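You operate a simulated robot arm through the tools that you are given. There is no shell and no other tool. Be economical: measure what you need, move in short steps, check, and stop when the job is done.

Carry out the task below with a simulated robot arm. There is one attempt and no reset: what you move stays moved.

JOB
The yard water is shut off: draw a mug of water and cover it.
Fine: open the stop valve, white enamel mug about three quarters full at the yard tap, tap off, mug back, orange pot saucer on top, valve shut again. Where these are worked on the way, their far stop is far enough and under half their travel is too little: stop valve.

Only the result counts: the job must be done as asked and must still hold three seconds after the hand-in. Knocking over, shifting, dropping, spilling or breaking anything else fails it. A push-on lid holds only when it is set on centred and level and pressed home; a screw cap is set on level and turned clockwise until tight.

ROBOT AND FRAMES
A 6-joint arm with a two-finger parallel gripper, fixed in place. Base frame: the origin is at the foot of the arm, x ahead of it, y to its left, z up. Units: mm, degrees, N and s.
With the tool pointing down near the work surface it reaches from about 260 to 680 mm from the base axis. Its first joint turns from -66.0 to 66.0 degrees. Payload 2.9 kg.
The tool frame sits at the grasp point between the pads (the TCP): z along the fingers, y along the line on which they close. The tips reach 30 mm beyond it. Largest opening 110 mm; finger width 20, thickness 10; the body of the gripper, 48 by 112 mm, starts 55 mm behind the TCP.
Orientation is told as [roll, pitch, yaw] about the base's x, y, z axes, in that order, counted from this pose: with the fingers straight down and closing along the base's y, the tool's x points along the base's -x, its y along +y and its z along -z.

CONTROLS
- The arm moves only by the tool servo_tool. Its argument "plan" is a list of rows, each an object of numbers (a shift or turn left out is 0, a gripper value left out holds the last): "x", "y", "z": the shift along the tool's x, y, z in mm; "rx", "ry", "rz": the turn, a rotation vector about the tool's x, y, z in degrees. In form: [{"x": .., "y": .., "z": .., "rx": .., "ry": .., "rz": ..}, ...]. A call has 1 to 20 rows; each row shifts and turns the commanded pose from where the row before left it, along the tool's axes as they then stand. "claw" is the finger opening in mm, from 0 to 110, set as the call begins (left out, the last holds). Each row takes 0.2 s and may step no farther than 50 mm and 8.6 degrees from the row before; otherwise, or with a gripper value out of range, the whole call is refused. A pose out of reach is approached as far as the arm can. The call stops where the force on the tool passes 40 N (or 10 N more than at its start, if that is more) or the arm is blocked; 0.2 s more then pass. The fingers move at their own pace (about 108 mm/s each) and stop on an object; they squeeze with about 20 N. The grip force told is the motor's: it shows also when the fingers shut on nothing. Time passes only in rows, and 0.2 s behind the last, so rows that do not move let the fingers close. The reply holds the time, the measured pose of the TCP, the force on the tool along the base axes, the opening and the grip force, in the units named above and with some noise, with the torque about the TCP (base axes, N m) and any sound that the robot's microphone picked up.
- Cameras (640 x 400 px; columns grow to the right, rows downward): "scene" is fixed at [85.4, 449.1, 1416.8]; the picture's right is [-0.64, -0.77, 0.00], its down [-0.30, 0.25, -0.92] and it looks along [0.71, -0.59, -0.39] (base axes); focal length 243 px, centre (320, 200). "wrist" rides on the gripper at [72, 17, -103] in the tool frame; the picture's right is [-0.23, 0.97, 0.00], its down [-0.76, -0.18, -0.62] and it looks along [-0.61, -0.14, 0.78] (tool axes); focal length 222 px, centre (320, 200). There is no depth. A picture from a camera that has moved, and an enlarged one, comes with that camera's place and axes in the base frame and with its lens. The place of the scene camera against the robot may be out by one fixed shift of up to 18 mm in any direction.
- grab_frame(camera): a new picture of that camera. It takes no simulated time.
- close_up(camera, box): a new picture of the part [left, top, right, bottom] of that camera's present view, enlarged. It takes no simulated time.
- close_job(): hands the job in; it is judged then, once.

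Work in short steps. Places have to be worked out from the pictures, the camera data and where the tool is seen: move nearer, look again, correct. Check each grasp and each placing, and mend what went wrong. You have 120 turns and 76 pictures in all, those below and enlarged ones among them. Open the gripper and draw the arm clear of the work before you hand the job in, unless the task says otherwise; then end with one line.

The tools are called as name(argument=value, ...) on one line, values as JSON. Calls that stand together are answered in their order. servo_tool: Moves the arm, as the interface text tells. Its arguments: {"type":"object","properties":{"plan":{"type":"array"},"claw":{"type":"number"}},"required":["plan"]} The other tools are called the same way: grab_frame (camera) takes a picture; close_up (camera, box) takes an enlarged picture of a part of a camera's view; close_job () hands the job in.

At the start:

```text
clock: 0.0
tool_pos: [309.2, -70.8, 1367.3]
orientation: [0.0, -0.1, 0.0]
ft_force: [0.0, 0.4, -0.1]
ft_torque: [0.0, 0.0, 0.0]
grip_width: 110.0
finger_force: 0.1
```

scene: 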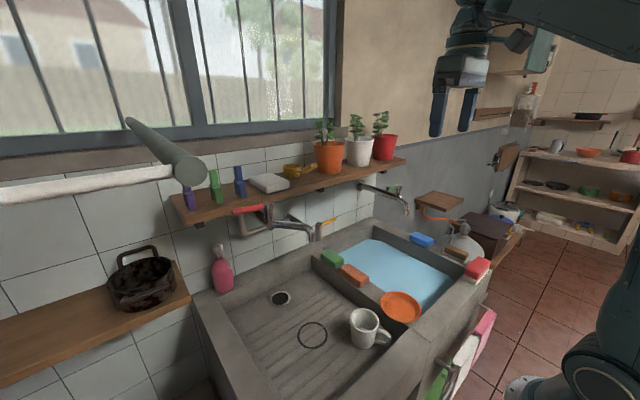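
wrist: 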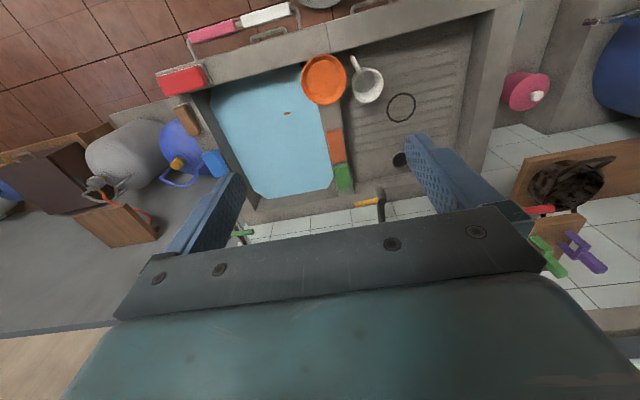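

I start by enlarging the parts of the scene that matter: the taps and valves, then the basin.

close_up(camera="scene", box=[220, 160, 420, 285])

close_up(camera="scene", box=[180, 250, 500, 400])

close_up(camera="wrist", box=[280, 40, 640, 280])

```text
3.20 times, centred on (320, 222) of scene
camera zoom: at [85.4, 449.1, 1416.8], right [-0.64, -0.77, 0.0], down [-0.3, 0.25, -0.92], along [0.71, -0.59, -0.39], focal length 778 px, centre (320, 128)
```

zoom: 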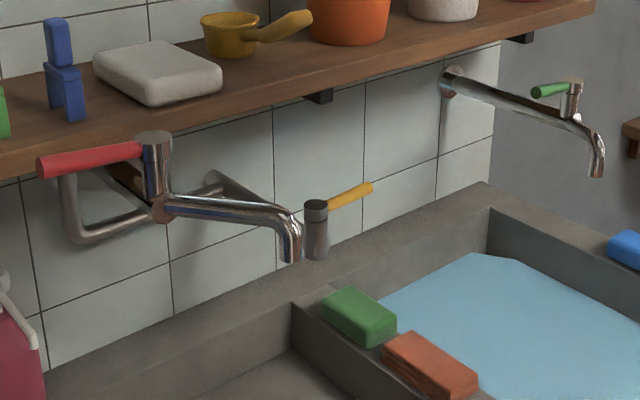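

```text
2.00 times, centred on (340, 325) of scene
camera zoom: at [85.4, 449.1, 1416.8], right [-0.64, -0.77, 0.0], down [-0.3, 0.25, -0.92], along [0.71, -0.59, -0.39], focal length 486 px, centre (280, -50)
```

zoom: 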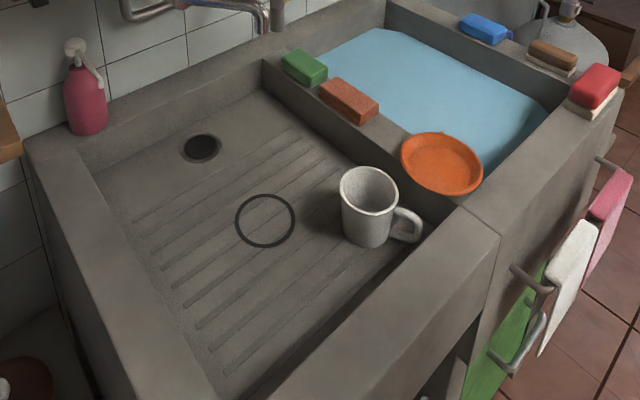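

```text
1.67 times, centred on (460, 160) of wrist
camera zoom: at [238.3, -53.8, 1470.2], right [0.23, 0.97, 0.0], down [0.76, -0.18, 0.62], along [0.61, -0.14, -0.78], focal length 370 px, centre (87, 267)
```

zoom: 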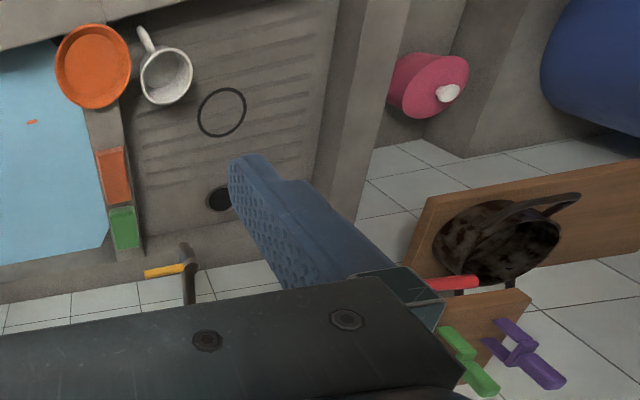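

The ring comes out near (492,141,767), under the red-handled spout. I need to see the plumbing in more detail before I move.

close_up(camera="scene", box=[225, 190, 345, 265])

close_up(camera="scene", box=[350, 170, 510, 270])

close_up(camera="wrist", box=[500, 150, 640, 290])

```text
5.33 times, centred on (285, 228) of scene
camera zoom: at [85.4, 449.1, 1416.8], right [-0.64, -0.77, 0.0], down [-0.3, 0.25, -0.92], along [0.71, -0.59, -0.39], focal length 1296 px, centre (507, 53)
```

zoom: 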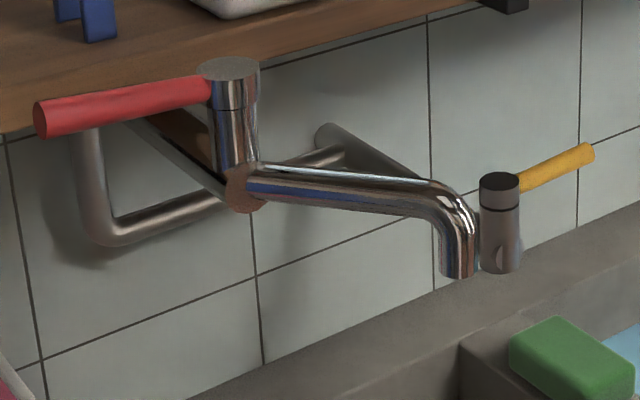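

```text
4.00 times, centred on (430, 220) of scene
camera zoom: at [85.4, 449.1, 1416.8], right [-0.64, -0.77, 0.0], down [-0.3, 0.25, -0.92], along [0.71, -0.59, -0.39], focal length 972 px, centre (-120, 120)
```

zoom: 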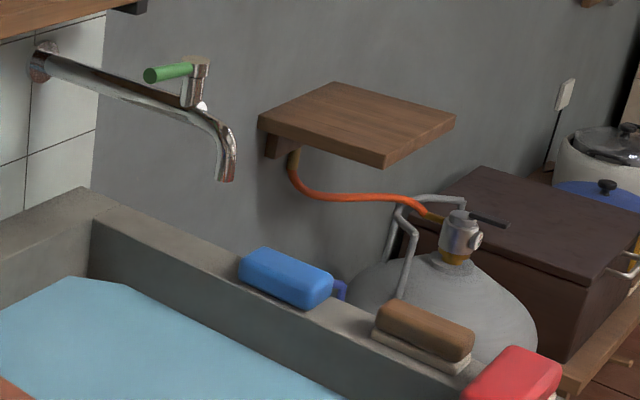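

```text
2.86 times, centred on (570, 220) of wrist
camera zoom: at [238.3, -53.8, 1470.2], right [0.23, 0.97, 0.0], down [0.76, -0.18, 0.62], along [0.61, -0.14, -0.78], focal length 635 px, centre (-394, 143)
```

zoom: 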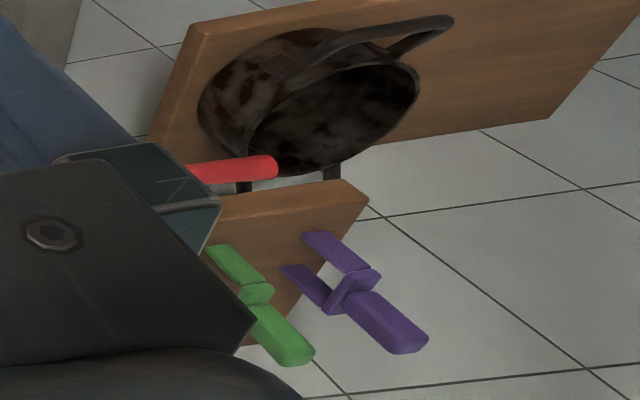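

My estimates are: the yellow stop-valve lever has its pivot near (601,25) and its tip at (601,-44,1048). The red tap lever has its pivot near (587,199) and its tip at (587,284,1175). The shelf front is at x≈650 and about z 1160. I move closer with the gripper closed and tilted forward, then look again.

servo_tool(plan=[{"x": -31, "y": 7, "z": 28}, {"x": -31, "y": 7, "z": 28}, {"x": -31, "y": 7, "z": 28}, {"x": -31, "y": 7, "z": 28}, {"x": -31, "y": 7, "z": 28}, {"x": -5, "y": 0, "z": 28}, {"ry": -7}, {"ry": -7}, {"ry": -7}, {"ry": -7}, {"ry": -7}], claw=0)

grab_frame(camera="wrist")

grab_frame(camera="scene")

```text
clock: 2.4
tool_pos: [469.4, -36.1, 1199.8]
orientation: [0.1, -35.2, 0.0]
ft_force: [-0.1, 0.3, -0.2]
ft_torque: [-0.03, 0.04, 0.04]
grip_width: 0.0
finger_force: 20.2
```

```text
67 pictures are left
camera wrist: at [352.7, -18.2, 1242.1], right [0.18, 0.97, 0.13], down [0.26, -0.18, 0.95], along [0.95, -0.14, -0.29], focal length 222 px, centre (320, 200)
```

wrist: 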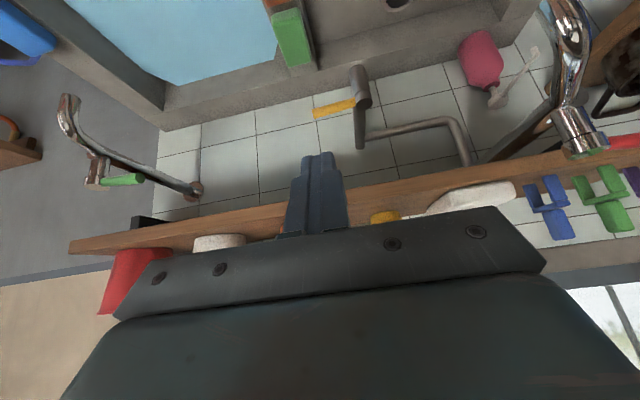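

```text
66 pictures are left
```

scene: 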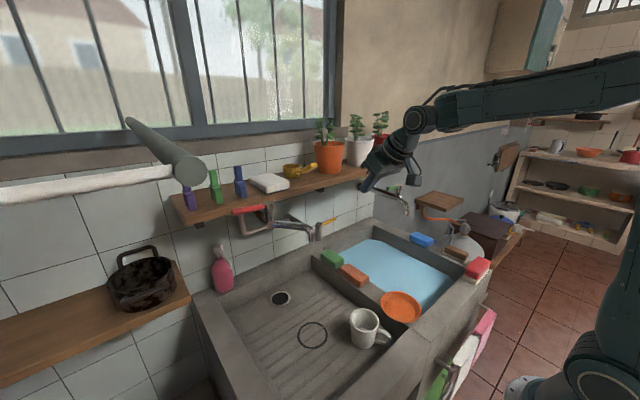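

Triangulation confirms the yellow lever: tip (601,-45,1044), pivot about (601,22). I lower the closed fingers on the robot side of the lever before pushing it toward the wall.

servo_tool(plan=[{"x": 7.1, "y": 2, "z": 40.9}, {"x": 7.1, "y": 2, "z": 40.9}, {"x": 7.1, "y": 2, "z": 40.9}, {"x": 7.1, "y": 2, "z": 40.7}])

grab_frame(camera="wrist")

close_up(camera="scene", box=[260, 150, 420, 250])

```text
clock: 3.4
tool_pos: [541.7, -29.5, 1049.1]
orientation: [0.1, -35.2, 0.0]
ft_force: [0.5, 0.2, -0.3]
ft_torque: [0.0, 0.02, 0.01]
grip_width: 0.0
finger_force: 19.8
```

```text
65 pictures are left
camera wrist: at [424.8, -10.8, 1092.3], right [0.19, 0.97, 0.13], down [0.26, -0.18, 0.95], along [0.95, -0.14, -0.29], focal length 222 px, centre (320, 200)
```

wrist: 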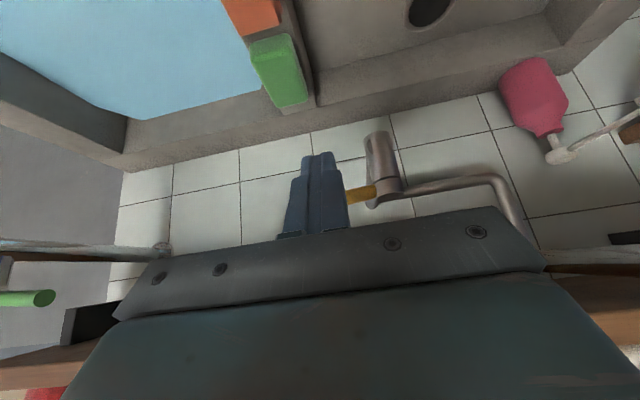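

```text
4.00 times, centred on (340, 200) of scene
camera zoom: at [85.4, 449.1, 1416.8], right [-0.64, -0.77, 0.0], down [-0.3, 0.25, -0.92], along [0.71, -0.59, -0.39], focal length 972 px, centre (240, 200)
```

zoom: 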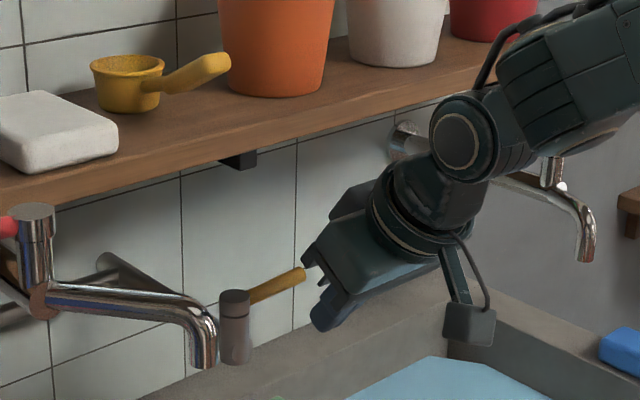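

The fingers are just in front of the lever at its height. I push toward +x in small steps and read the force.

servo_tool(plan=[{"x": -8.19, "z": 5.74}, {"x": -8.19, "z": 5.74}, {"x": -8.19, "z": 5.74, "y": 2}, {"x": -4.1, "z": 2.87}, {"x": -4.1, "z": 2.87}, {"x": -4.1, "z": 2.87}, {"x": -4.1, "z": 2.87}, {"x": -4.1, "z": 2.87}])

close_up(camera="scene", box=[260, 150, 420, 250])

```text
clock: 5.1
tool_pos: [585.8, -24.9, 1041.2]
orientation: [0.2, -33.4, -0.1]
ft_force: [-2.9, 0.0, -2.2]
ft_torque: [-0.01, 0.05, 0.0]
grip_width: 0.3
finger_force: 20.1
stopped in row 8: the force on the tool passed its limit at 78 N (the readings are from after the stop); the commanded pose is now the measured one
```

```text
4.00 times, centred on (340, 200) of scene
camera zoom: at [85.4, 449.1, 1416.8], right [-0.64, -0.77, 0.0], down [-0.3, 0.25, -0.92], along [0.71, -0.59, -0.39], focal length 972 px, centre (240, 200)
```

zoom: 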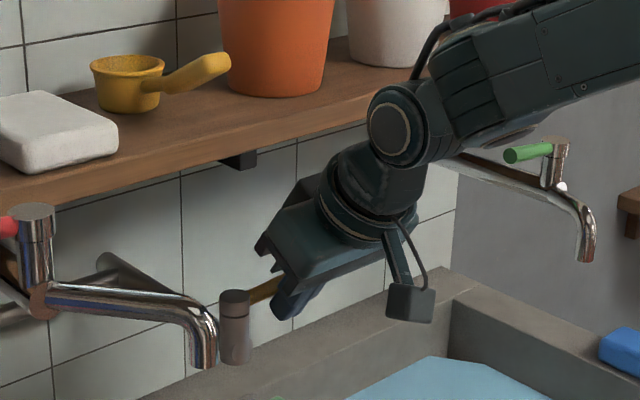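

The lever won't turn toward the wall; it is at its stop there. I back off, rise over it and come down behind it, to draw it toward the robot.

servo_tool(plan=[{"x": 20.9, "z": -13.75}, {"x": -20.5, "z": -31.3}, {"x": -20.5, "z": -31.3}, {"ry": 8.4}, {"x": -30.4, "z": 14.2}, {"x": -30.4, "z": 14.2}])

grab_frame(camera="wrist")

close_up(camera="scene", box=[260, 150, 420, 250])

```text
clock: 6.5
tool_pos: [627.0, -26.4, 1115.1]
orientation: [0.1, -25.0, 0.1]
ft_force: [-0.6, 0.3, 0.6]
ft_torque: [0.03, 0.01, -0.03]
grip_width: 0.0
finger_force: 19.9
```

```text
62 pictures are left
camera wrist: at [520.2, -9.3, 1178.4], right [0.21, 0.97, 0.1], down [0.43, -0.18, 0.89], along [0.88, -0.14, -0.45], focal length 222 px, centre (320, 200)
```

wrist: 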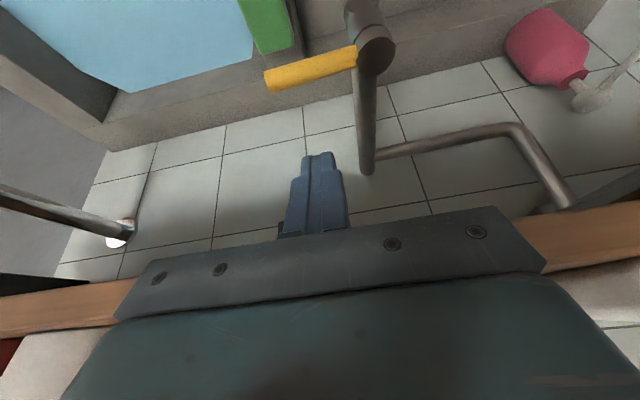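

```text
4.00 times, centred on (340, 200) of scene
camera zoom: at [85.3, 449.1, 1416.8], right [-0.64, -0.77, 0.0], down [-0.3, 0.25, -0.92], along [0.71, -0.59, -0.39], focal length 972 px, centre (240, 200)
```

zoom: 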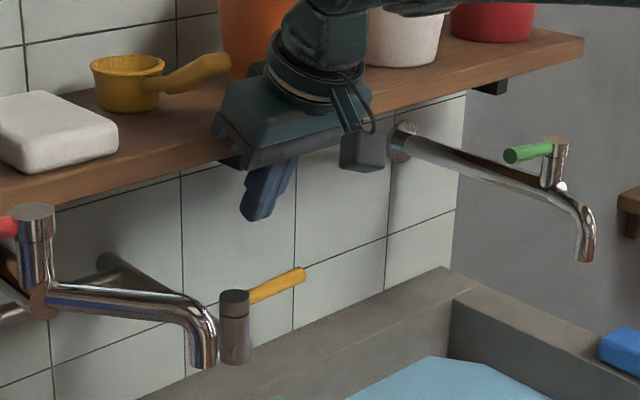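

The view shows the lever still crosswise to its pipe, with its pivot at (600,19). I lower the fingers behind it.

servo_tool(plan=[{"x": 13.3, "z": 28.5}, {"x": 13.3, "z": 28.5}])

grab_frame(camera="wrist")

```text
clock: 7.0
tool_pos: [632.6, -26.7, 1104.8]
orientation: [0.0, -27.2, 0.0]
ft_force: [-3.1, -0.9, 6.6]
ft_torque: [0.15, -0.2, 0.04]
grip_width: 0.2
finger_force: 19.9
stopped in row 2: the force on the tool passed its limit at 60 N (the readings are from after the stop); the commanded pose is now the measured one
```

```text
60 pictures are left
camera wrist: at [522.0, -9.1, 1163.5], right [0.2, 0.97, 0.1], down [0.39, -0.18, 0.9], along [0.9, -0.14, -0.42], focal length 222 px, centre (320, 200)
```

wrist: 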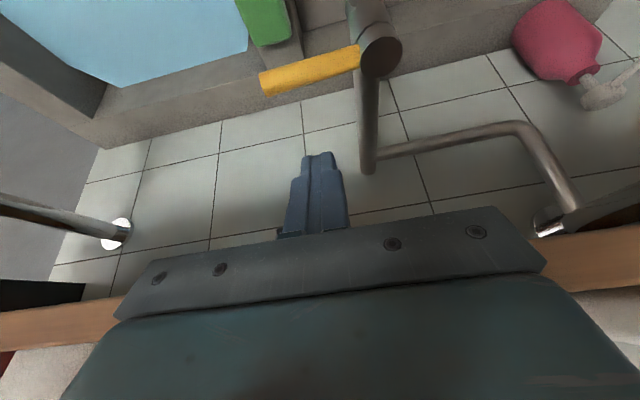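

The gripper body met the shelf's front edge, which is nearer than I judged. I back off, tilt to 45° so the body stays below and in front of the shelf, and go in again.

servo_tool(plan=[{"x": 26.7, "z": -13.7}, {"ry": -6}, {"ry": -6}, {"ry": -6}, {"x": -10.6, "z": 31.8}, {"x": 14.1, "z": 14.1}, {"x": 14.1, "z": 14.1}])

grab_frame(camera="wrist")

close_up(camera="scene", box=[160, 130, 420, 270])

```text
clock: 8.6
tool_pos: [633.4, -25.8, 1047.4]
orientation: [0.0, -45.1, -0.1]
ft_force: [-0.4, -0.8, 0.4]
ft_torque: [0.0, 0.0, -0.02]
grip_width: 0.0
finger_force: 19.8
```

```text
59 pictures are left
camera wrist: at [510.2, -9.1, 1068.3], right [0.16, 0.97, 0.16], down [0.1, -0.18, 0.98], along [0.98, -0.14, -0.12], focal length 222 px, centre (320, 200)
```

wrist: 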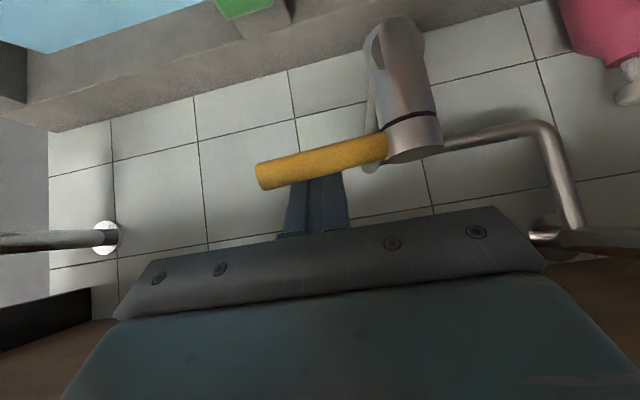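

```text
2.46 times, centred on (290, 200) of scene
camera zoom: at [85.4, 449.1, 1416.8], right [-0.64, -0.77, 0.0], down [-0.3, 0.25, -0.92], along [0.71, -0.59, -0.39], focal length 598 px, centre (394, 200)
```

zoom: 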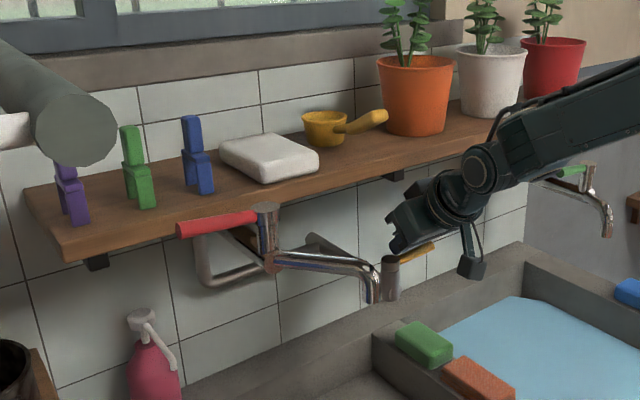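

The closed fingers are now behind the lever. I draw it toward the robot along its arc.

servo_tool(plan=[{"x": 11.3, "z": -11.3, "y": -2}, {"x": 9.9, "z": -9.9, "y": -3}, {"x": 9.2, "z": -9.2, "y": -1}, {"x": 9.2, "z": -9.2, "y": 5}, {"x": 8.5, "z": -8.5, "y": 6}, {"x": 5.7, "z": -5.7, "y": 9}, {"x": 5.7, "z": -5.7, "y": 11}, {"y": 5}, {"y": 4}, {"y": 3}])

close_up(camera="scene", box=[260, 170, 420, 270])

```text
clock: 10.8
tool_pos: [548.1, 2.3, 1047.4]
orientation: [-0.8, -44.9, -0.4]
ft_force: [-2.4, -37.2, -3.8]
ft_torque: [-0.38, 0.02, 0.32]
grip_width: 0.1
finger_force: 19.8
```

```text
4.00 times, centred on (340, 220) of scene
camera zoom: at [85.4, 448.0, 1417.2], right [-0.64, -0.77, 0.0], down [-0.3, 0.25, -0.92], along [0.71, -0.59, -0.39], focal length 972 px, centre (240, 120)
```

zoom: 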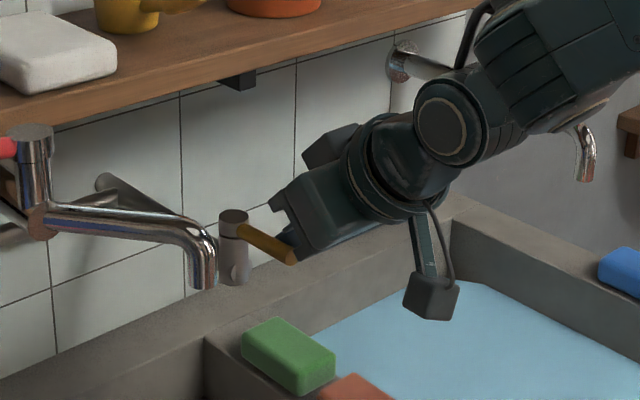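

The lever has turned a quarter and sits hard on its stop, so the valve is open. I back away, stand the tool upright and go to look at the mug from above.

servo_tool(plan=[{"y": -14}, {"x": 35, "z": -35}, {"x": 35, "z": -35}, {"x": 35, "z": -35}, {"ry": 7.5}, {"ry": 7.5}, {"ry": 7.5}, {"ry": 7.5}, {"ry": 7.5}, {"ry": 7.4}, {"x": 36, "y": 20}, {"x": 36, "y": 20}, {"x": 36, "y": 20}], claw=110)

grab_frame(camera="wrist")

close_up(camera="scene", box=[220, 160, 420, 285])

```text
clock: 11.4
tool_pos: [516.9, -22.1, 1055.2]
orientation: [-2.0, -46.0, -1.2]
ft_force: [-21.5, -40.2, 10.2]
ft_torque: [-0.19, 0.09, -0.13]
grip_width: 57.9
finger_force: 0.1
stopped in row 2: the force on the tool passed its limit at 68 N (the readings are from after the stop); the commanded pose is now the measured one
```

```text
56 pictures are left
camera wrist: at [395.2, 1.5, 1074.2], right [0.2, 0.97, 0.14], down [0.07, -0.16, 0.98], along [0.98, -0.19, -0.1], focal length 222 px, centre (320, 200)
```

wrist: 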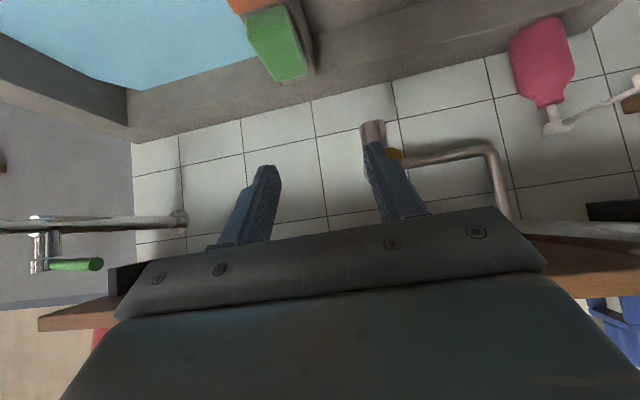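

```text
3.20 times, centred on (320, 222) of scene
camera zoom: at [84.5, 447.8, 1417.3], right [-0.64, -0.77, 0.0], down [-0.3, 0.25, -0.92], along [0.71, -0.59, -0.39], focal length 778 px, centre (320, 128)
```

zoom: 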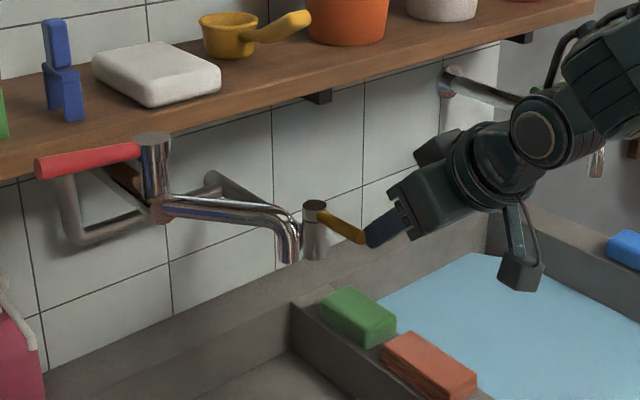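

My mistake: opening the claw so soon pressed a finger on the lever. I close the claw, step away sideways, then retreat.

servo_tool(plan=[{"y": -2}, {"y": -10}, {"y": -15}, {"x": 35, "z": -35}, {"x": 35, "z": -35}, {"x": 20, "z": -20}], claw=0)

servo_tool(plan=[{"ry": 7.6}, {"ry": 7.6}, {"ry": 7.6}, {"ry": 7.7}, {"ry": 7.7}, {"ry": 7.7}, {"x": 36, "y": 25}, {"x": 36, "y": 35}, {"x": 36, "y": 35}, {"rx": 0}], claw=110)

grab_frame(camera="wrist")

close_up(camera="scene", box=[220, 160, 420, 285])

```text
clock: 12.8
tool_pos: [389.4, -35.6, 1051.8]
orientation: [-1.0, -46.3, -0.6]
ft_force: [0.1, 0.2, -0.3]
ft_torque: [0.04, -0.02, 0.01]
grip_width: 0.1
finger_force: 20.0
```

```text
refused: row 8 steps farther than a row can; nothing moved
```

```text
54 pictures are left
camera wrist: at [266.2, -14.9, 1071.1], right [0.18, 0.97, 0.15], down [0.07, -0.17, 0.98], along [0.98, -0.17, -0.1], focal length 222 px, centre (320, 200)
```

wrist: 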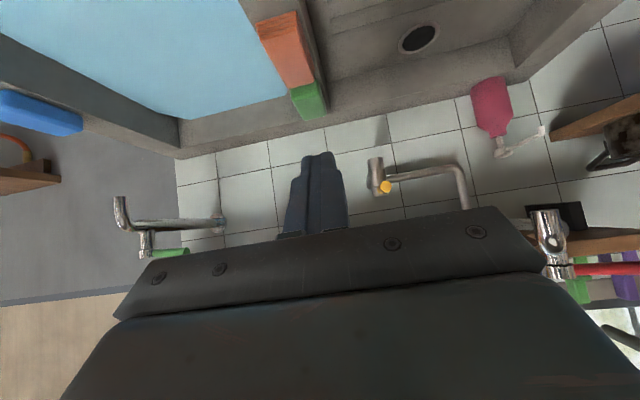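

```text
3.20 times, centred on (320, 222) of scene
camera zoom: at [85.4, 449.1, 1416.8], right [-0.64, -0.77, 0.0], down [-0.3, 0.25, -0.92], along [0.71, -0.59, -0.39], focal length 778 px, centre (320, 128)
```

zoom: 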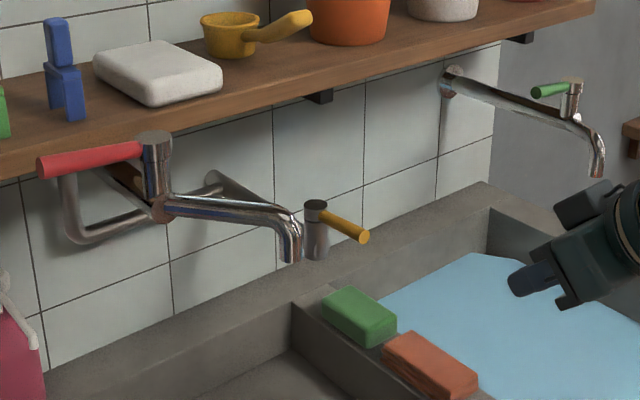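

The lever is clean and in line with its pipe. I stand the tool upright and move above the mug area.

servo_tool(plan=[{"ry": 7.7}, {"ry": 7.7}, {"ry": 7.7}, {"ry": 7.7}, {"ry": 7.7}, {"ry": 7.7}, {"x": 33, "y": 30}, {"x": 33, "y": 30}, {"x": 33, "y": 30}, {"rx": 0}], claw=110)

grab_frame(camera="wrist")

```text
clock: 15.0
tool_pos: [293.0, 56.0, 1053.1]
orientation: [-0.7, 0.0, -1.4]
ft_force: [-0.2, -1.0, -0.7]
ft_torque: [0.01, -0.02, 0.0]
grip_width: 109.7
finger_force: 0.1
```

```text
52 pictures are left
camera wrist: at [222.7, 77.0, 1156.0], right [0.25, 0.97, -0.01], down [0.76, -0.19, 0.62], along [0.6, -0.17, -0.78], focal length 222 px, centre (320, 200)
```

wrist: 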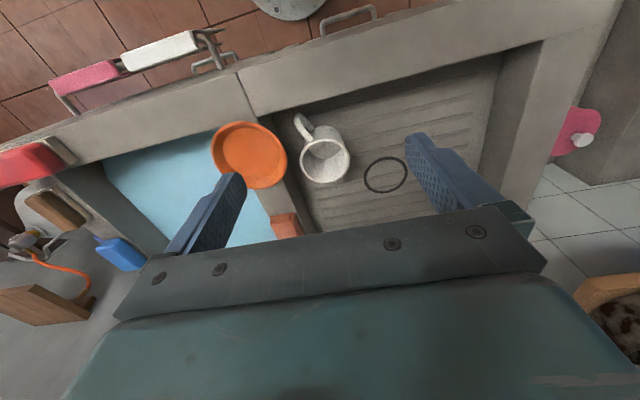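

close_up(camera="wrist", box=[200, 80, 440, 240])

```text
2.50 times, centred on (320, 160) of wrist
camera zoom: at [222.7, 77.0, 1156.0], right [0.25, 0.97, -0.01], down [0.76, -0.19, 0.62], along [0.6, -0.17, -0.78], focal length 555 px, centre (320, 300)
```

zoom: 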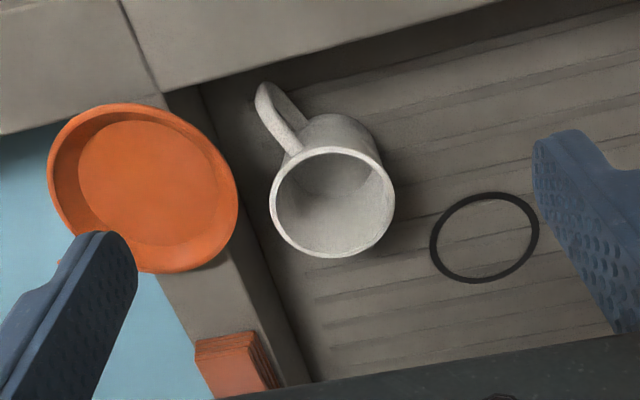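

The mug is at (384,37) with its handle toward (-0.9,-0.4); the ring is at (492,141,767). I need the gap between mug and divider before I choose a grip direction.

close_up(camera="scene", box=[310, 265, 430, 365])

```text
4.00 times, centred on (370, 315) of scene
camera zoom: at [85.3, 449.1, 1416.8], right [-0.64, -0.77, 0.0], down [-0.3, 0.25, -0.92], along [0.71, -0.59, -0.39], focal length 972 px, centre (120, -260)
```

zoom: 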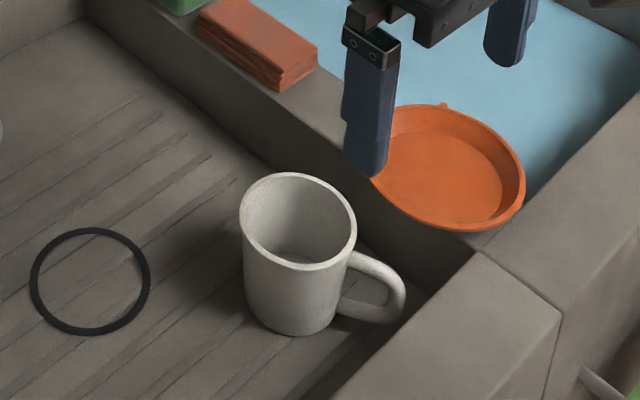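

The divider face is at y≈-38 with its top at about z 845, so a finger fits on that side. I go above the mug with the closing axis perpendicular to the handle.

servo_tool(plan=[{"rx": -0.7}, {"x": -22.9, "y": -4.2, "z": 38}, {"x": -22.9, "y": -4.2, "z": 38}, {"x": -22.9, "y": -4.2, "z": 38}, {"x": -22.9, "y": -4.2, "z": 38}, {"rz": -6.5}, {"rz": -6.5}, {"rz": -6.5}, {"rz": -6.4}], claw=104)

grab_frame(camera="wrist")

close_up(camera="scene", box=[290, 245, 450, 365])

```text
clock: 17.0
tool_pos: [386.0, 37.7, 898.6]
orientation: [0.0, 0.0, 24.7]
ft_force: [-0.4, -0.2, 0.0]
ft_torque: [0.03, 0.01, 0.04]
grip_width: 104.0
finger_force: 0.0
```

```text
49 pictures are left
camera wrist: at [314.3, 23.3, 1002.4], right [-0.2, 0.98, 0.0], down [0.77, 0.16, 0.62], along [0.61, 0.12, -0.78], focal length 222 px, centre (320, 200)
```

wrist: 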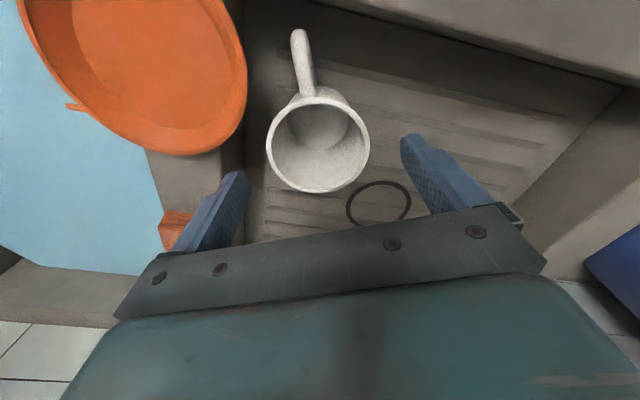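

```text
3.33 times, centred on (370, 305) of scene
camera zoom: at [85.4, 449.1, 1416.8], right [-0.64, -0.77, 0.0], down [-0.3, 0.25, -0.92], along [0.71, -0.59, -0.39], focal length 810 px, centre (153, -150)
```

zoom: 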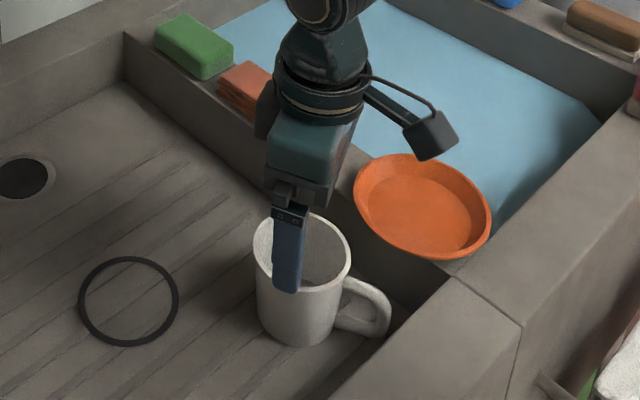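

The mug centre checks out at (383,35.5). I lower to z≈827, so that the body clears the saucer rim, and close.

servo_tool(plan=[{"x": 3.6, "y": -0.8, "z": 24}, {"z": 24}, {"z": 24}])

close_up(camera="scene", box=[290, 245, 450, 365])

```text
clock: 17.8
tool_pos: [382.7, 37.1, 825.8]
orientation: [0.0, 0.0, 24.6]
ft_force: [0.0, 0.4, 0.8]
ft_torque: [-0.04, 0.04, -0.02]
grip_width: 104.2
finger_force: 0.0
```

```text
3.33 times, centred on (370, 305) of scene
camera zoom: at [85.4, 449.1, 1416.8], right [-0.64, -0.77, 0.0], down [-0.3, 0.25, -0.92], along [0.71, -0.59, -0.39], focal length 810 px, centre (153, -150)
```

zoom: 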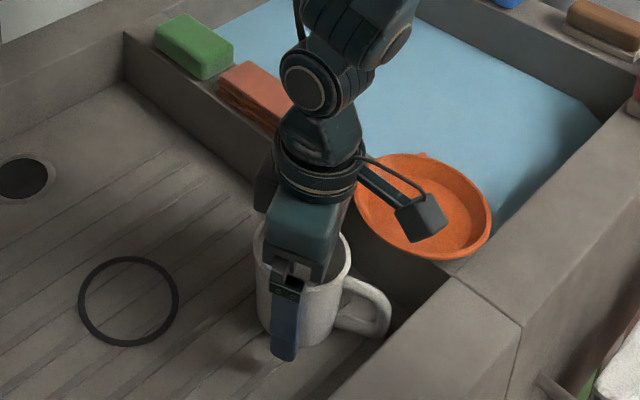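

Everything is clear; I close on the mug.

servo_tool(plan=[{"rx": 0}, {"rx": 0}, {"rx": 0}], claw=60)

```text
clock: 18.6
tool_pos: [382.9, 36.1, 826.4]
orientation: [0.1, 0.1, 24.6]
ft_force: [-0.1, 0.7, 0.6]
ft_torque: [-0.01, 0.02, 0.01]
grip_width: 80.6
finger_force: 20.0
```

The mug is held (80.6 mm wide). Under the spout an upright wrist could hit the tap, so I regrip with the tool leaned back 20° about the closing axis, slightly higher on the mug. The mug stays level that way.

servo_tool(plan=[{"rx": 0}, {"z": -6}, {"z": -6}, {"ry": -6.7}, {"ry": -6.7}, {"ry": -6.6}], claw=104)

close_up(camera="scene", box=[290, 245, 450, 365])

```text
clock: 20.0
tool_pos: [383.6, 35.5, 839.2]
orientation: [0.0, -20.0, 24.4]
ft_force: [-0.2, 0.2, 0.6]
ft_torque: [-0.03, 0.04, 0.0]
grip_width: 103.9
finger_force: 0.0
```

```text
3.33 times, centred on (370, 305) of scene
camera zoom: at [85.4, 449.1, 1416.8], right [-0.64, -0.77, 0.0], down [-0.3, 0.25, -0.92], along [0.71, -0.59, -0.39], focal length 810 px, centre (153, -150)
```

zoom: 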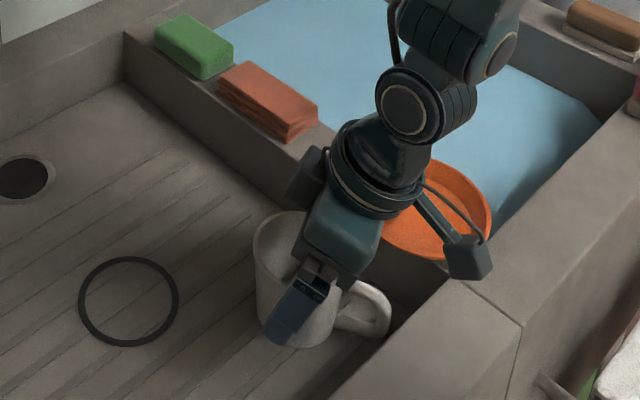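

Pose as wanted; I close and lift 40 mm.

servo_tool(plan=[{"rx": 0}, {"rx": 0}, {"rx": 0}, {"x": -3.4, "z": -9.4}, {"x": -10.3, "z": -28.2}], claw=60)

close_up(camera="scene", box=[290, 245, 450, 365])

```text
clock: 21.2
tool_pos: [381.4, 35.3, 878.2]
orientation: [0.0, -19.8, 24.6]
ft_force: [-1.1, 0.0, -0.9]
ft_torque: [0.03, -0.03, 0.03]
grip_width: 80.6
finger_force: 19.9
```

```text
3.33 times, centred on (370, 305) of scene
camera zoom: at [85.4, 449.1, 1416.8], right [-0.64, -0.77, 0.0], down [-0.3, 0.25, -0.92], along [0.71, -0.59, -0.39], focal length 810 px, centre (153, -150)
```

zoom: 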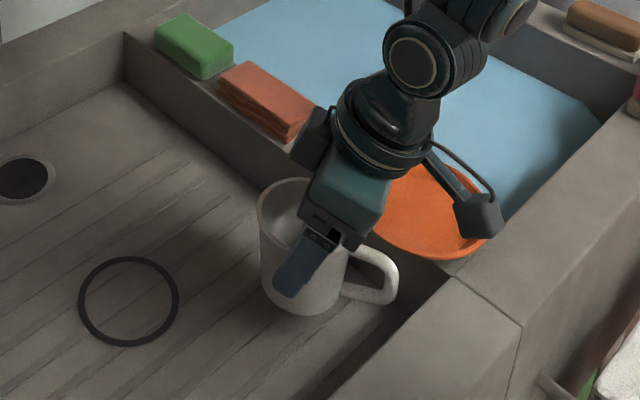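

The mug is up and level. I carry it over the ring.

servo_tool(plan=[{"x": -33.8, "y": 12.7, "z": 12.3}, {"x": -33.8, "y": 12.7, "z": 12.3}, {"x": -33.8, "y": 12.7, "z": 12.3}, {"x": -33.8, "y": 12.7, "z": 12.3}])

close_up(camera="scene", box=[210, 185, 430, 365])

```text
clock: 22.2
tool_pos: [491.8, 140.8, 879.1]
orientation: [0.1, -19.8, 24.5]
ft_force: [-0.2, 0.4, -1.4]
ft_torque: [0.0, 0.01, -0.01]
grip_width: 80.5
finger_force: 20.7
```

```text
2.22 times, centred on (320, 275) of scene
camera zoom: at [85.4, 449.1, 1416.8], right [-0.64, -0.77, 0.0], down [-0.3, 0.25, -0.92], along [0.71, -0.59, -0.39], focal length 540 px, centre (320, 33)
```

zoom: 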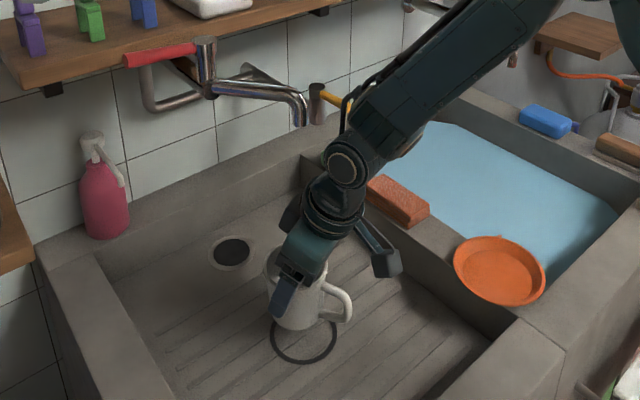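

It hangs over the ring, clear of the spout. I lower it to the grasp height and check contact.

servo_tool(plan=[{"x": 6.8, "z": 18.8}, {"x": 5.1, "z": 14.1}, {"x": 1.7, "z": 4.7}])

close_up(camera="scene", box=[240, 265, 400, 365])

```text
clock: 23.0
tool_pos: [492.5, 142.2, 838.9]
orientation: [0.0, -19.9, 24.6]
ft_force: [-2.8, -0.5, 2.3]
ft_torque: [0.06, 0.1, 0.03]
grip_width: 80.7
finger_force: 19.5
```

```text
4.00 times, centred on (320, 315) of scene
camera zoom: at [85.3, 449.1, 1416.8], right [-0.64, -0.77, 0.0], down [-0.3, 0.25, -0.92], along [0.71, -0.59, -0.39], focal length 972 px, centre (320, -260)
```

zoom: 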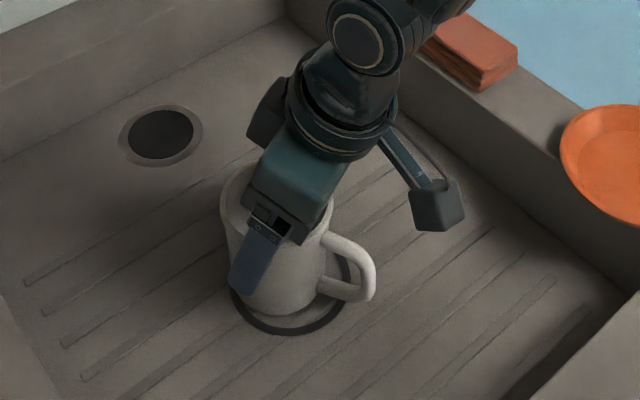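

It's on the floor, perhaps a little off the ring's centre. I release, retract along the tool axis and look.

servo_tool(plan=[{"rx": 0}, {"rx": 0}, {"z": -20}, {"z": -40}, {"z": -40}], claw=106)

grab_frame(camera="wrist")

close_up(camera="scene", box=[240, 265, 400, 365])

```text
clock: 24.2
tool_pos: [462.0, 128.5, 930.9]
orientation: [0.1, -20.0, 24.4]
ft_force: [0.7, -0.2, 0.2]
ft_torque: [-0.01, 0.03, -0.02]
grip_width: 105.8
finger_force: 0.1
```

```text
42 pictures are left
camera wrist: at [362.2, 101.5, 1004.3], right [-0.21, 0.97, 0.08], down [0.53, 0.05, 0.85], along [0.82, 0.22, -0.53], focal length 222 px, centre (320, 200)
```

wrist: 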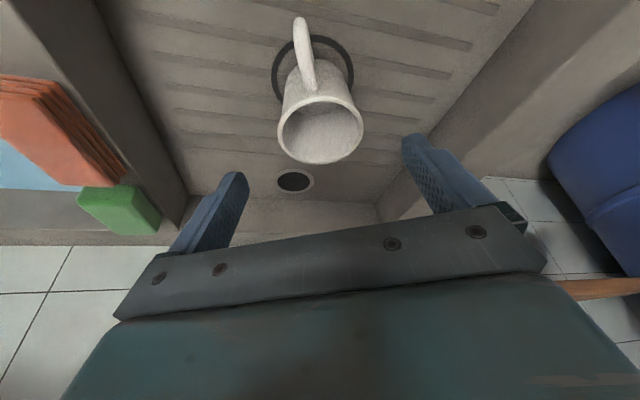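

```text
4.00 times, centred on (320, 315) of scene
camera zoom: at [85.4, 449.1, 1416.8], right [-0.64, -0.77, 0.0], down [-0.3, 0.25, -0.92], along [0.71, -0.59, -0.39], focal length 972 px, centre (320, -260)
```

zoom: 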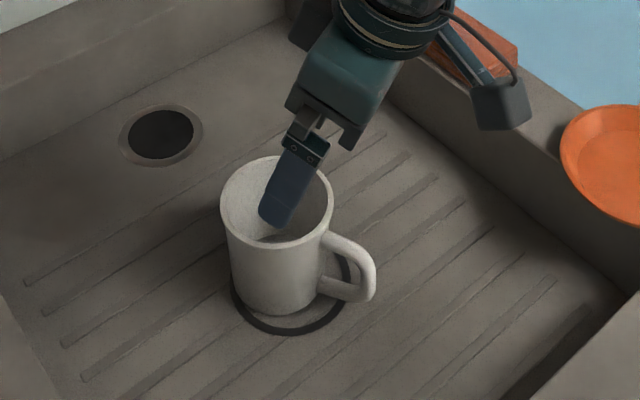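

The mug stands upright within the ring, with its centre about 8 mm past the ring's centre, well under the spout at (492,141). I withdraw back and up, and go to look at the red tap lever.

servo_tool(plan=[{"x": 42.3, "z": -15.4}, {"x": 42.3, "z": -15.4}, {"x": -16.5, "z": -45.4}, {"x": -16.5, "z": -45.4}, {"x": -16.5, "z": -45.4}, {"x": -16.5, "z": -45.4}, {"x": -16.5, "z": -45.4}, {"x": -16.5, "z": -45.4}, {"rx": 2.78, "rz": 7.64}, {"rx": 2.78, "rz": 7.64}, {"rx": 2.78, "rz": 7.64}, {"x": -21, "y": 36, "z": 7.7}, {"x": -21, "y": 36, "z": 7.7}, {"x": -21, "y": 36, "z": 7.7}, {"x": -21, "y": 36, "z": 7.7}], claw=0)

grab_frame(camera="wrist")

grab_frame(camera="scene")

```text
clock: 27.4
tool_pos: [468.2, 233.8, 1223.1]
orientation: [-0.1, -19.9, 0.1]
ft_force: [0.3, 0.7, -0.8]
ft_torque: [0.0, -0.02, 0.02]
grip_width: 0.0
finger_force: 19.5
```

```text
40 pictures are left
camera wrist: at [365.8, 251.1, 1295.3], right [0.21, 0.97, 0.08], down [0.5, -0.18, 0.85], along [0.84, -0.14, -0.53], focal length 222 px, centre (320, 200)
```

wrist: 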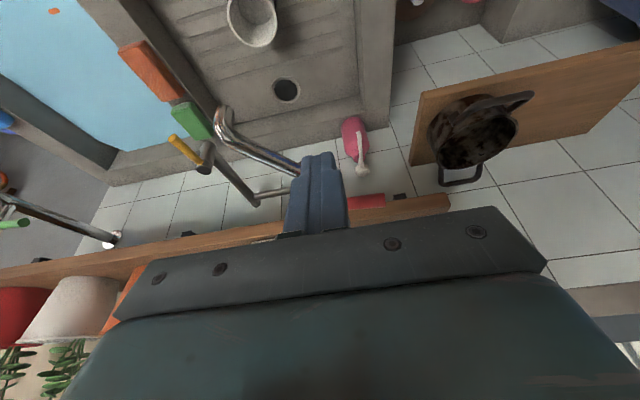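

```text
39 pictures are left
```

scene: 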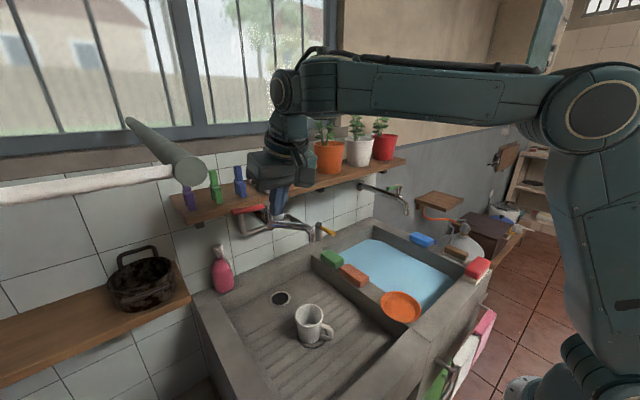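

The spout outlet is confirmed at about (489,140). The lever is centred at x≈585 and reaches y≈284. I pass over it and hover just behind it.

servo_tool(plan=[{"x": -5.5, "z": -15}, {"x": -32.7, "y": 7, "z": 11.9}, {"x": -32.7, "y": 7, "z": 11.9}, {"x": -32.7, "y": 7, "z": 11.9}, {"x": -32.7, "y": 7, "z": 11.9}])

grab_frame(camera="wrist")

close_up(camera="scene", box=[160, 130, 360, 260])

```text
clock: 28.6
tool_pos: [525.4, 289.6, 1228.7]
orientation: [5.9, -19.5, -0.7]
ft_force: [-0.3, -0.1, -0.9]
ft_torque: [0.0, 0.01, -0.05]
grip_width: 0.2
finger_force: 20.1
out of reach, approached as far as the arm can: row 3, 4, 5
```

```text
38 pictures are left
camera wrist: at [424.5, 296.1, 1303.3], right [0.19, 0.97, 0.17], down [0.52, -0.25, 0.82], along [0.84, -0.07, -0.54], focal length 222 px, centre (320, 200)
```

wrist: 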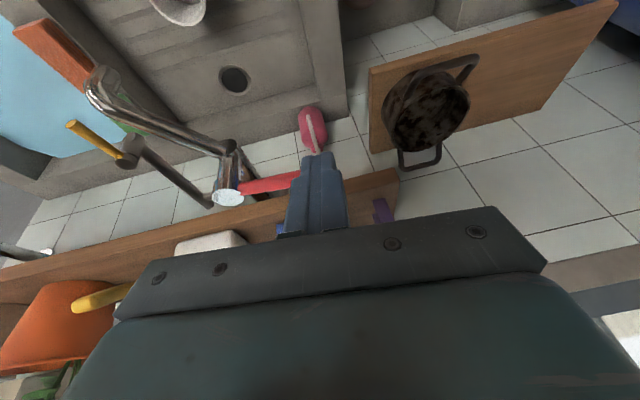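

```text
3.08 times, centred on (260, 195) of scene
camera zoom: at [85.6, 449.1, 1416.8], right [-0.64, -0.77, 0.0], down [-0.3, 0.25, -0.92], along [0.71, -0.59, -0.39], focal length 748 px, centre (505, 215)
```

zoom: 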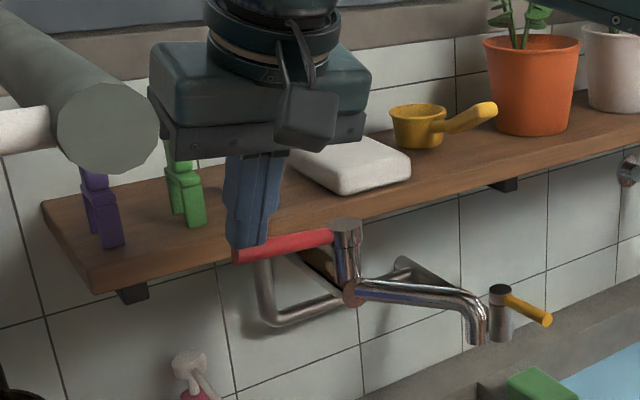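

At that tilt the spot is out of reach. I step back along the same rows to regain a clean pose, then tilt further forward, which shortens the needed reach.

servo_tool(plan=[{"x": 32.7, "y": -7, "z": -11.9}, {"x": 32.7, "y": -7, "z": -11.9}, {"x": 32.7, "y": -7, "z": -11.9}])

```text
clock: 29.4
tool_pos: [460.0, 246.3, 1241.7]
orientation: [3.9, -20.1, -0.2]
ft_force: [-0.4, 0.0, -0.9]
ft_torque: [-0.02, 0.04, -0.02]
grip_width: 0.0
finger_force: 19.9
```

The roll drifted by 3.9°; I correct it and tilt to 33°.

servo_tool(plan=[{"rx": 3.9}, {"ry": -6.5}, {"ry": -6.5}])

```text
clock: 30.2
tool_pos: [460.4, 245.2, 1239.3]
orientation: [-0.1, -33.1, -0.2]
ft_force: [1.0, 0.1, 0.2]
ft_torque: [-0.04, 0.02, 0.03]
grip_width: 0.0
finger_force: 20.4
```

I now cross over the lever to a hover just behind it.

servo_tool(plan=[{"x": -27.4, "y": 1.2, "z": 22.9}, {"x": -27.4, "y": 1.2, "z": 22.9}, {"x": -27.4, "y": 1.2, "z": 22.9}, {"x": -27.4, "y": 1.2, "z": 22.9}])

grab_frame(camera="wrist")

close_up(camera="scene", box=[160, 130, 360, 260])

```text
clock: 31.2
tool_pos: [601.0, 250.1, 1223.3]
orientation: [0.0, -33.0, -0.3]
ft_force: [-0.2, -0.1, 0.0]
ft_torque: [0.01, 0.0, -0.01]
grip_width: 0.0
finger_force: 20.1
```

```text
36 pictures are left
camera wrist: at [484.6, 268.2, 1270.8], right [0.19, 0.97, 0.12], down [0.3, -0.18, 0.94], along [0.93, -0.15, -0.32], focal length 222 px, centre (320, 200)
```

wrist: 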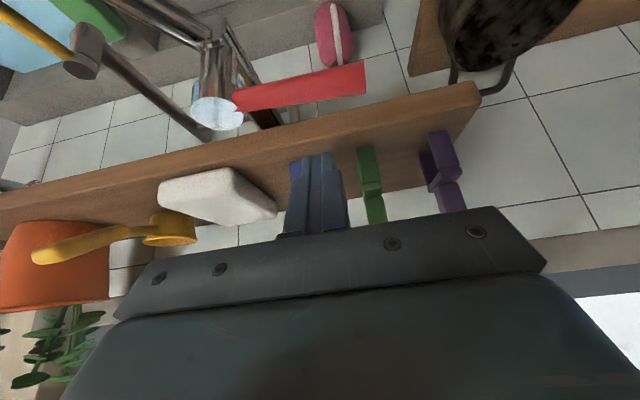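

```text
3.08 times, centred on (260, 195) of scene
camera zoom: at [85.3, 449.1, 1416.8], right [-0.64, -0.77, 0.0], down [-0.3, 0.25, -0.92], along [0.71, -0.59, -0.39], focal length 748 px, centre (505, 215)
```

zoom: 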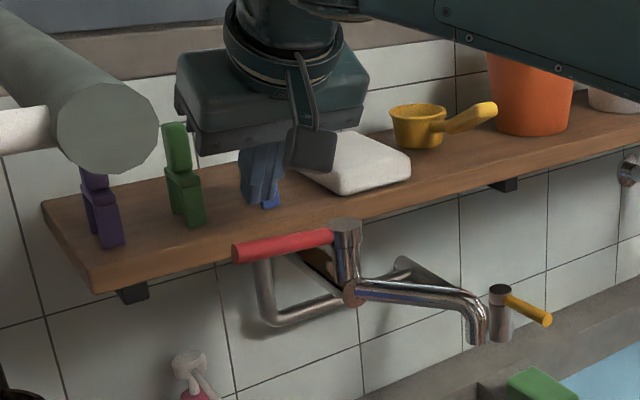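

The lever centre is at about (577,252,1175) and the shelf front at x≈622–628, so the gap is tight but usable. I shift back 7 mm and lower between them.

servo_tool(plan=[{"x": 5.9, "z": -3.8}, {"x": 6.2, "z": 9.5}, {"x": 6.2, "z": 9.5}, {"x": 6.2, "z": 9.5}])

close_up(camera="wrist", box=[160, 0, 480, 200])

close_up(camera="scene", box=[220, 160, 320, 225])

```text
clock: 32.2
tool_pos: [594.9, 250.4, 1190.5]
orientation: [0.0, -33.0, -0.4]
ft_force: [-0.2, -0.5, 0.2]
ft_torque: [0.01, -0.03, 0.03]
grip_width: 0.3
finger_force: 19.7
```

```text
2.00 times, centred on (320, 100) of wrist
camera zoom: at [478.8, 268.5, 1236.4], right [0.2, 0.97, 0.12], down [0.3, -0.18, 0.94], along [0.93, -0.15, -0.32], focal length 444 px, centre (320, 400)
```

zoom: 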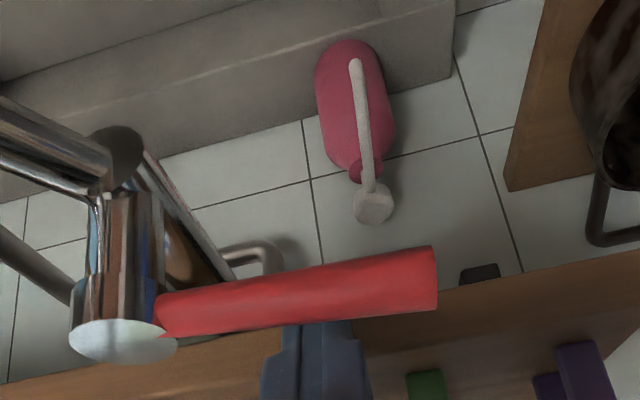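

```text
6.15 times, centred on (270, 192) of scene
camera zoom: at [85.4, 449.1, 1416.8], right [-0.64, -0.77, 0.0], down [-0.3, 0.25, -0.92], along [0.71, -0.59, -0.39], focal length 1496 px, centre (628, 246)
```

zoom: 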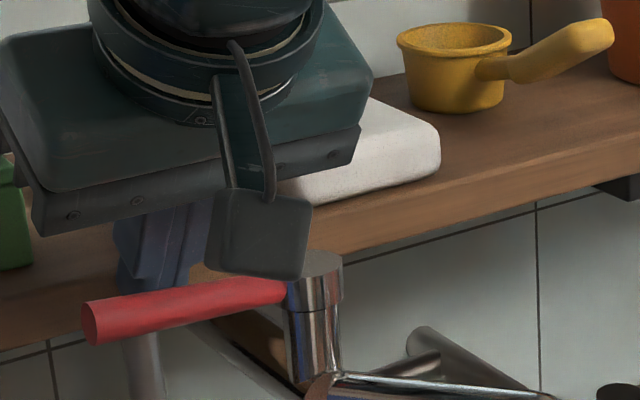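

The finger is behind the lever with no contact. I pull it toward the robot in small steps, listening for water.

servo_tool(plan=[{"x": 5.03, "z": -3.28, "y": 0.7}, {"x": 5.03, "z": -3.28, "y": 0.7}, {"x": 5.03, "z": -3.28, "y": 0.7}, {"x": 5.03, "z": -3.28, "y": 0.7}])

close_up(camera="scene", box=[220, 160, 380, 360])

```text
clock: 33.2
tool_pos: [570.7, 253.2, 1189.7]
orientation: [0.1, -33.1, -0.2]
ft_force: [1.0, 0.1, 0.8]
ft_torque: [-0.02, 0.0, 0.01]
grip_width: 0.0
finger_force: 20.2
```

```text
2.00 times, centred on (300, 260) of scene
camera zoom: at [85.4, 449.1, 1416.8], right [-0.64, -0.77, 0.0], down [-0.3, 0.25, -0.92], along [0.71, -0.59, -0.39], focal length 486 px, centre (360, 80)
```

zoom: 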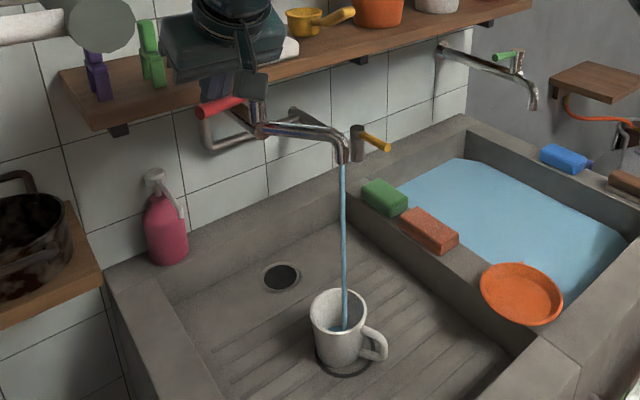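

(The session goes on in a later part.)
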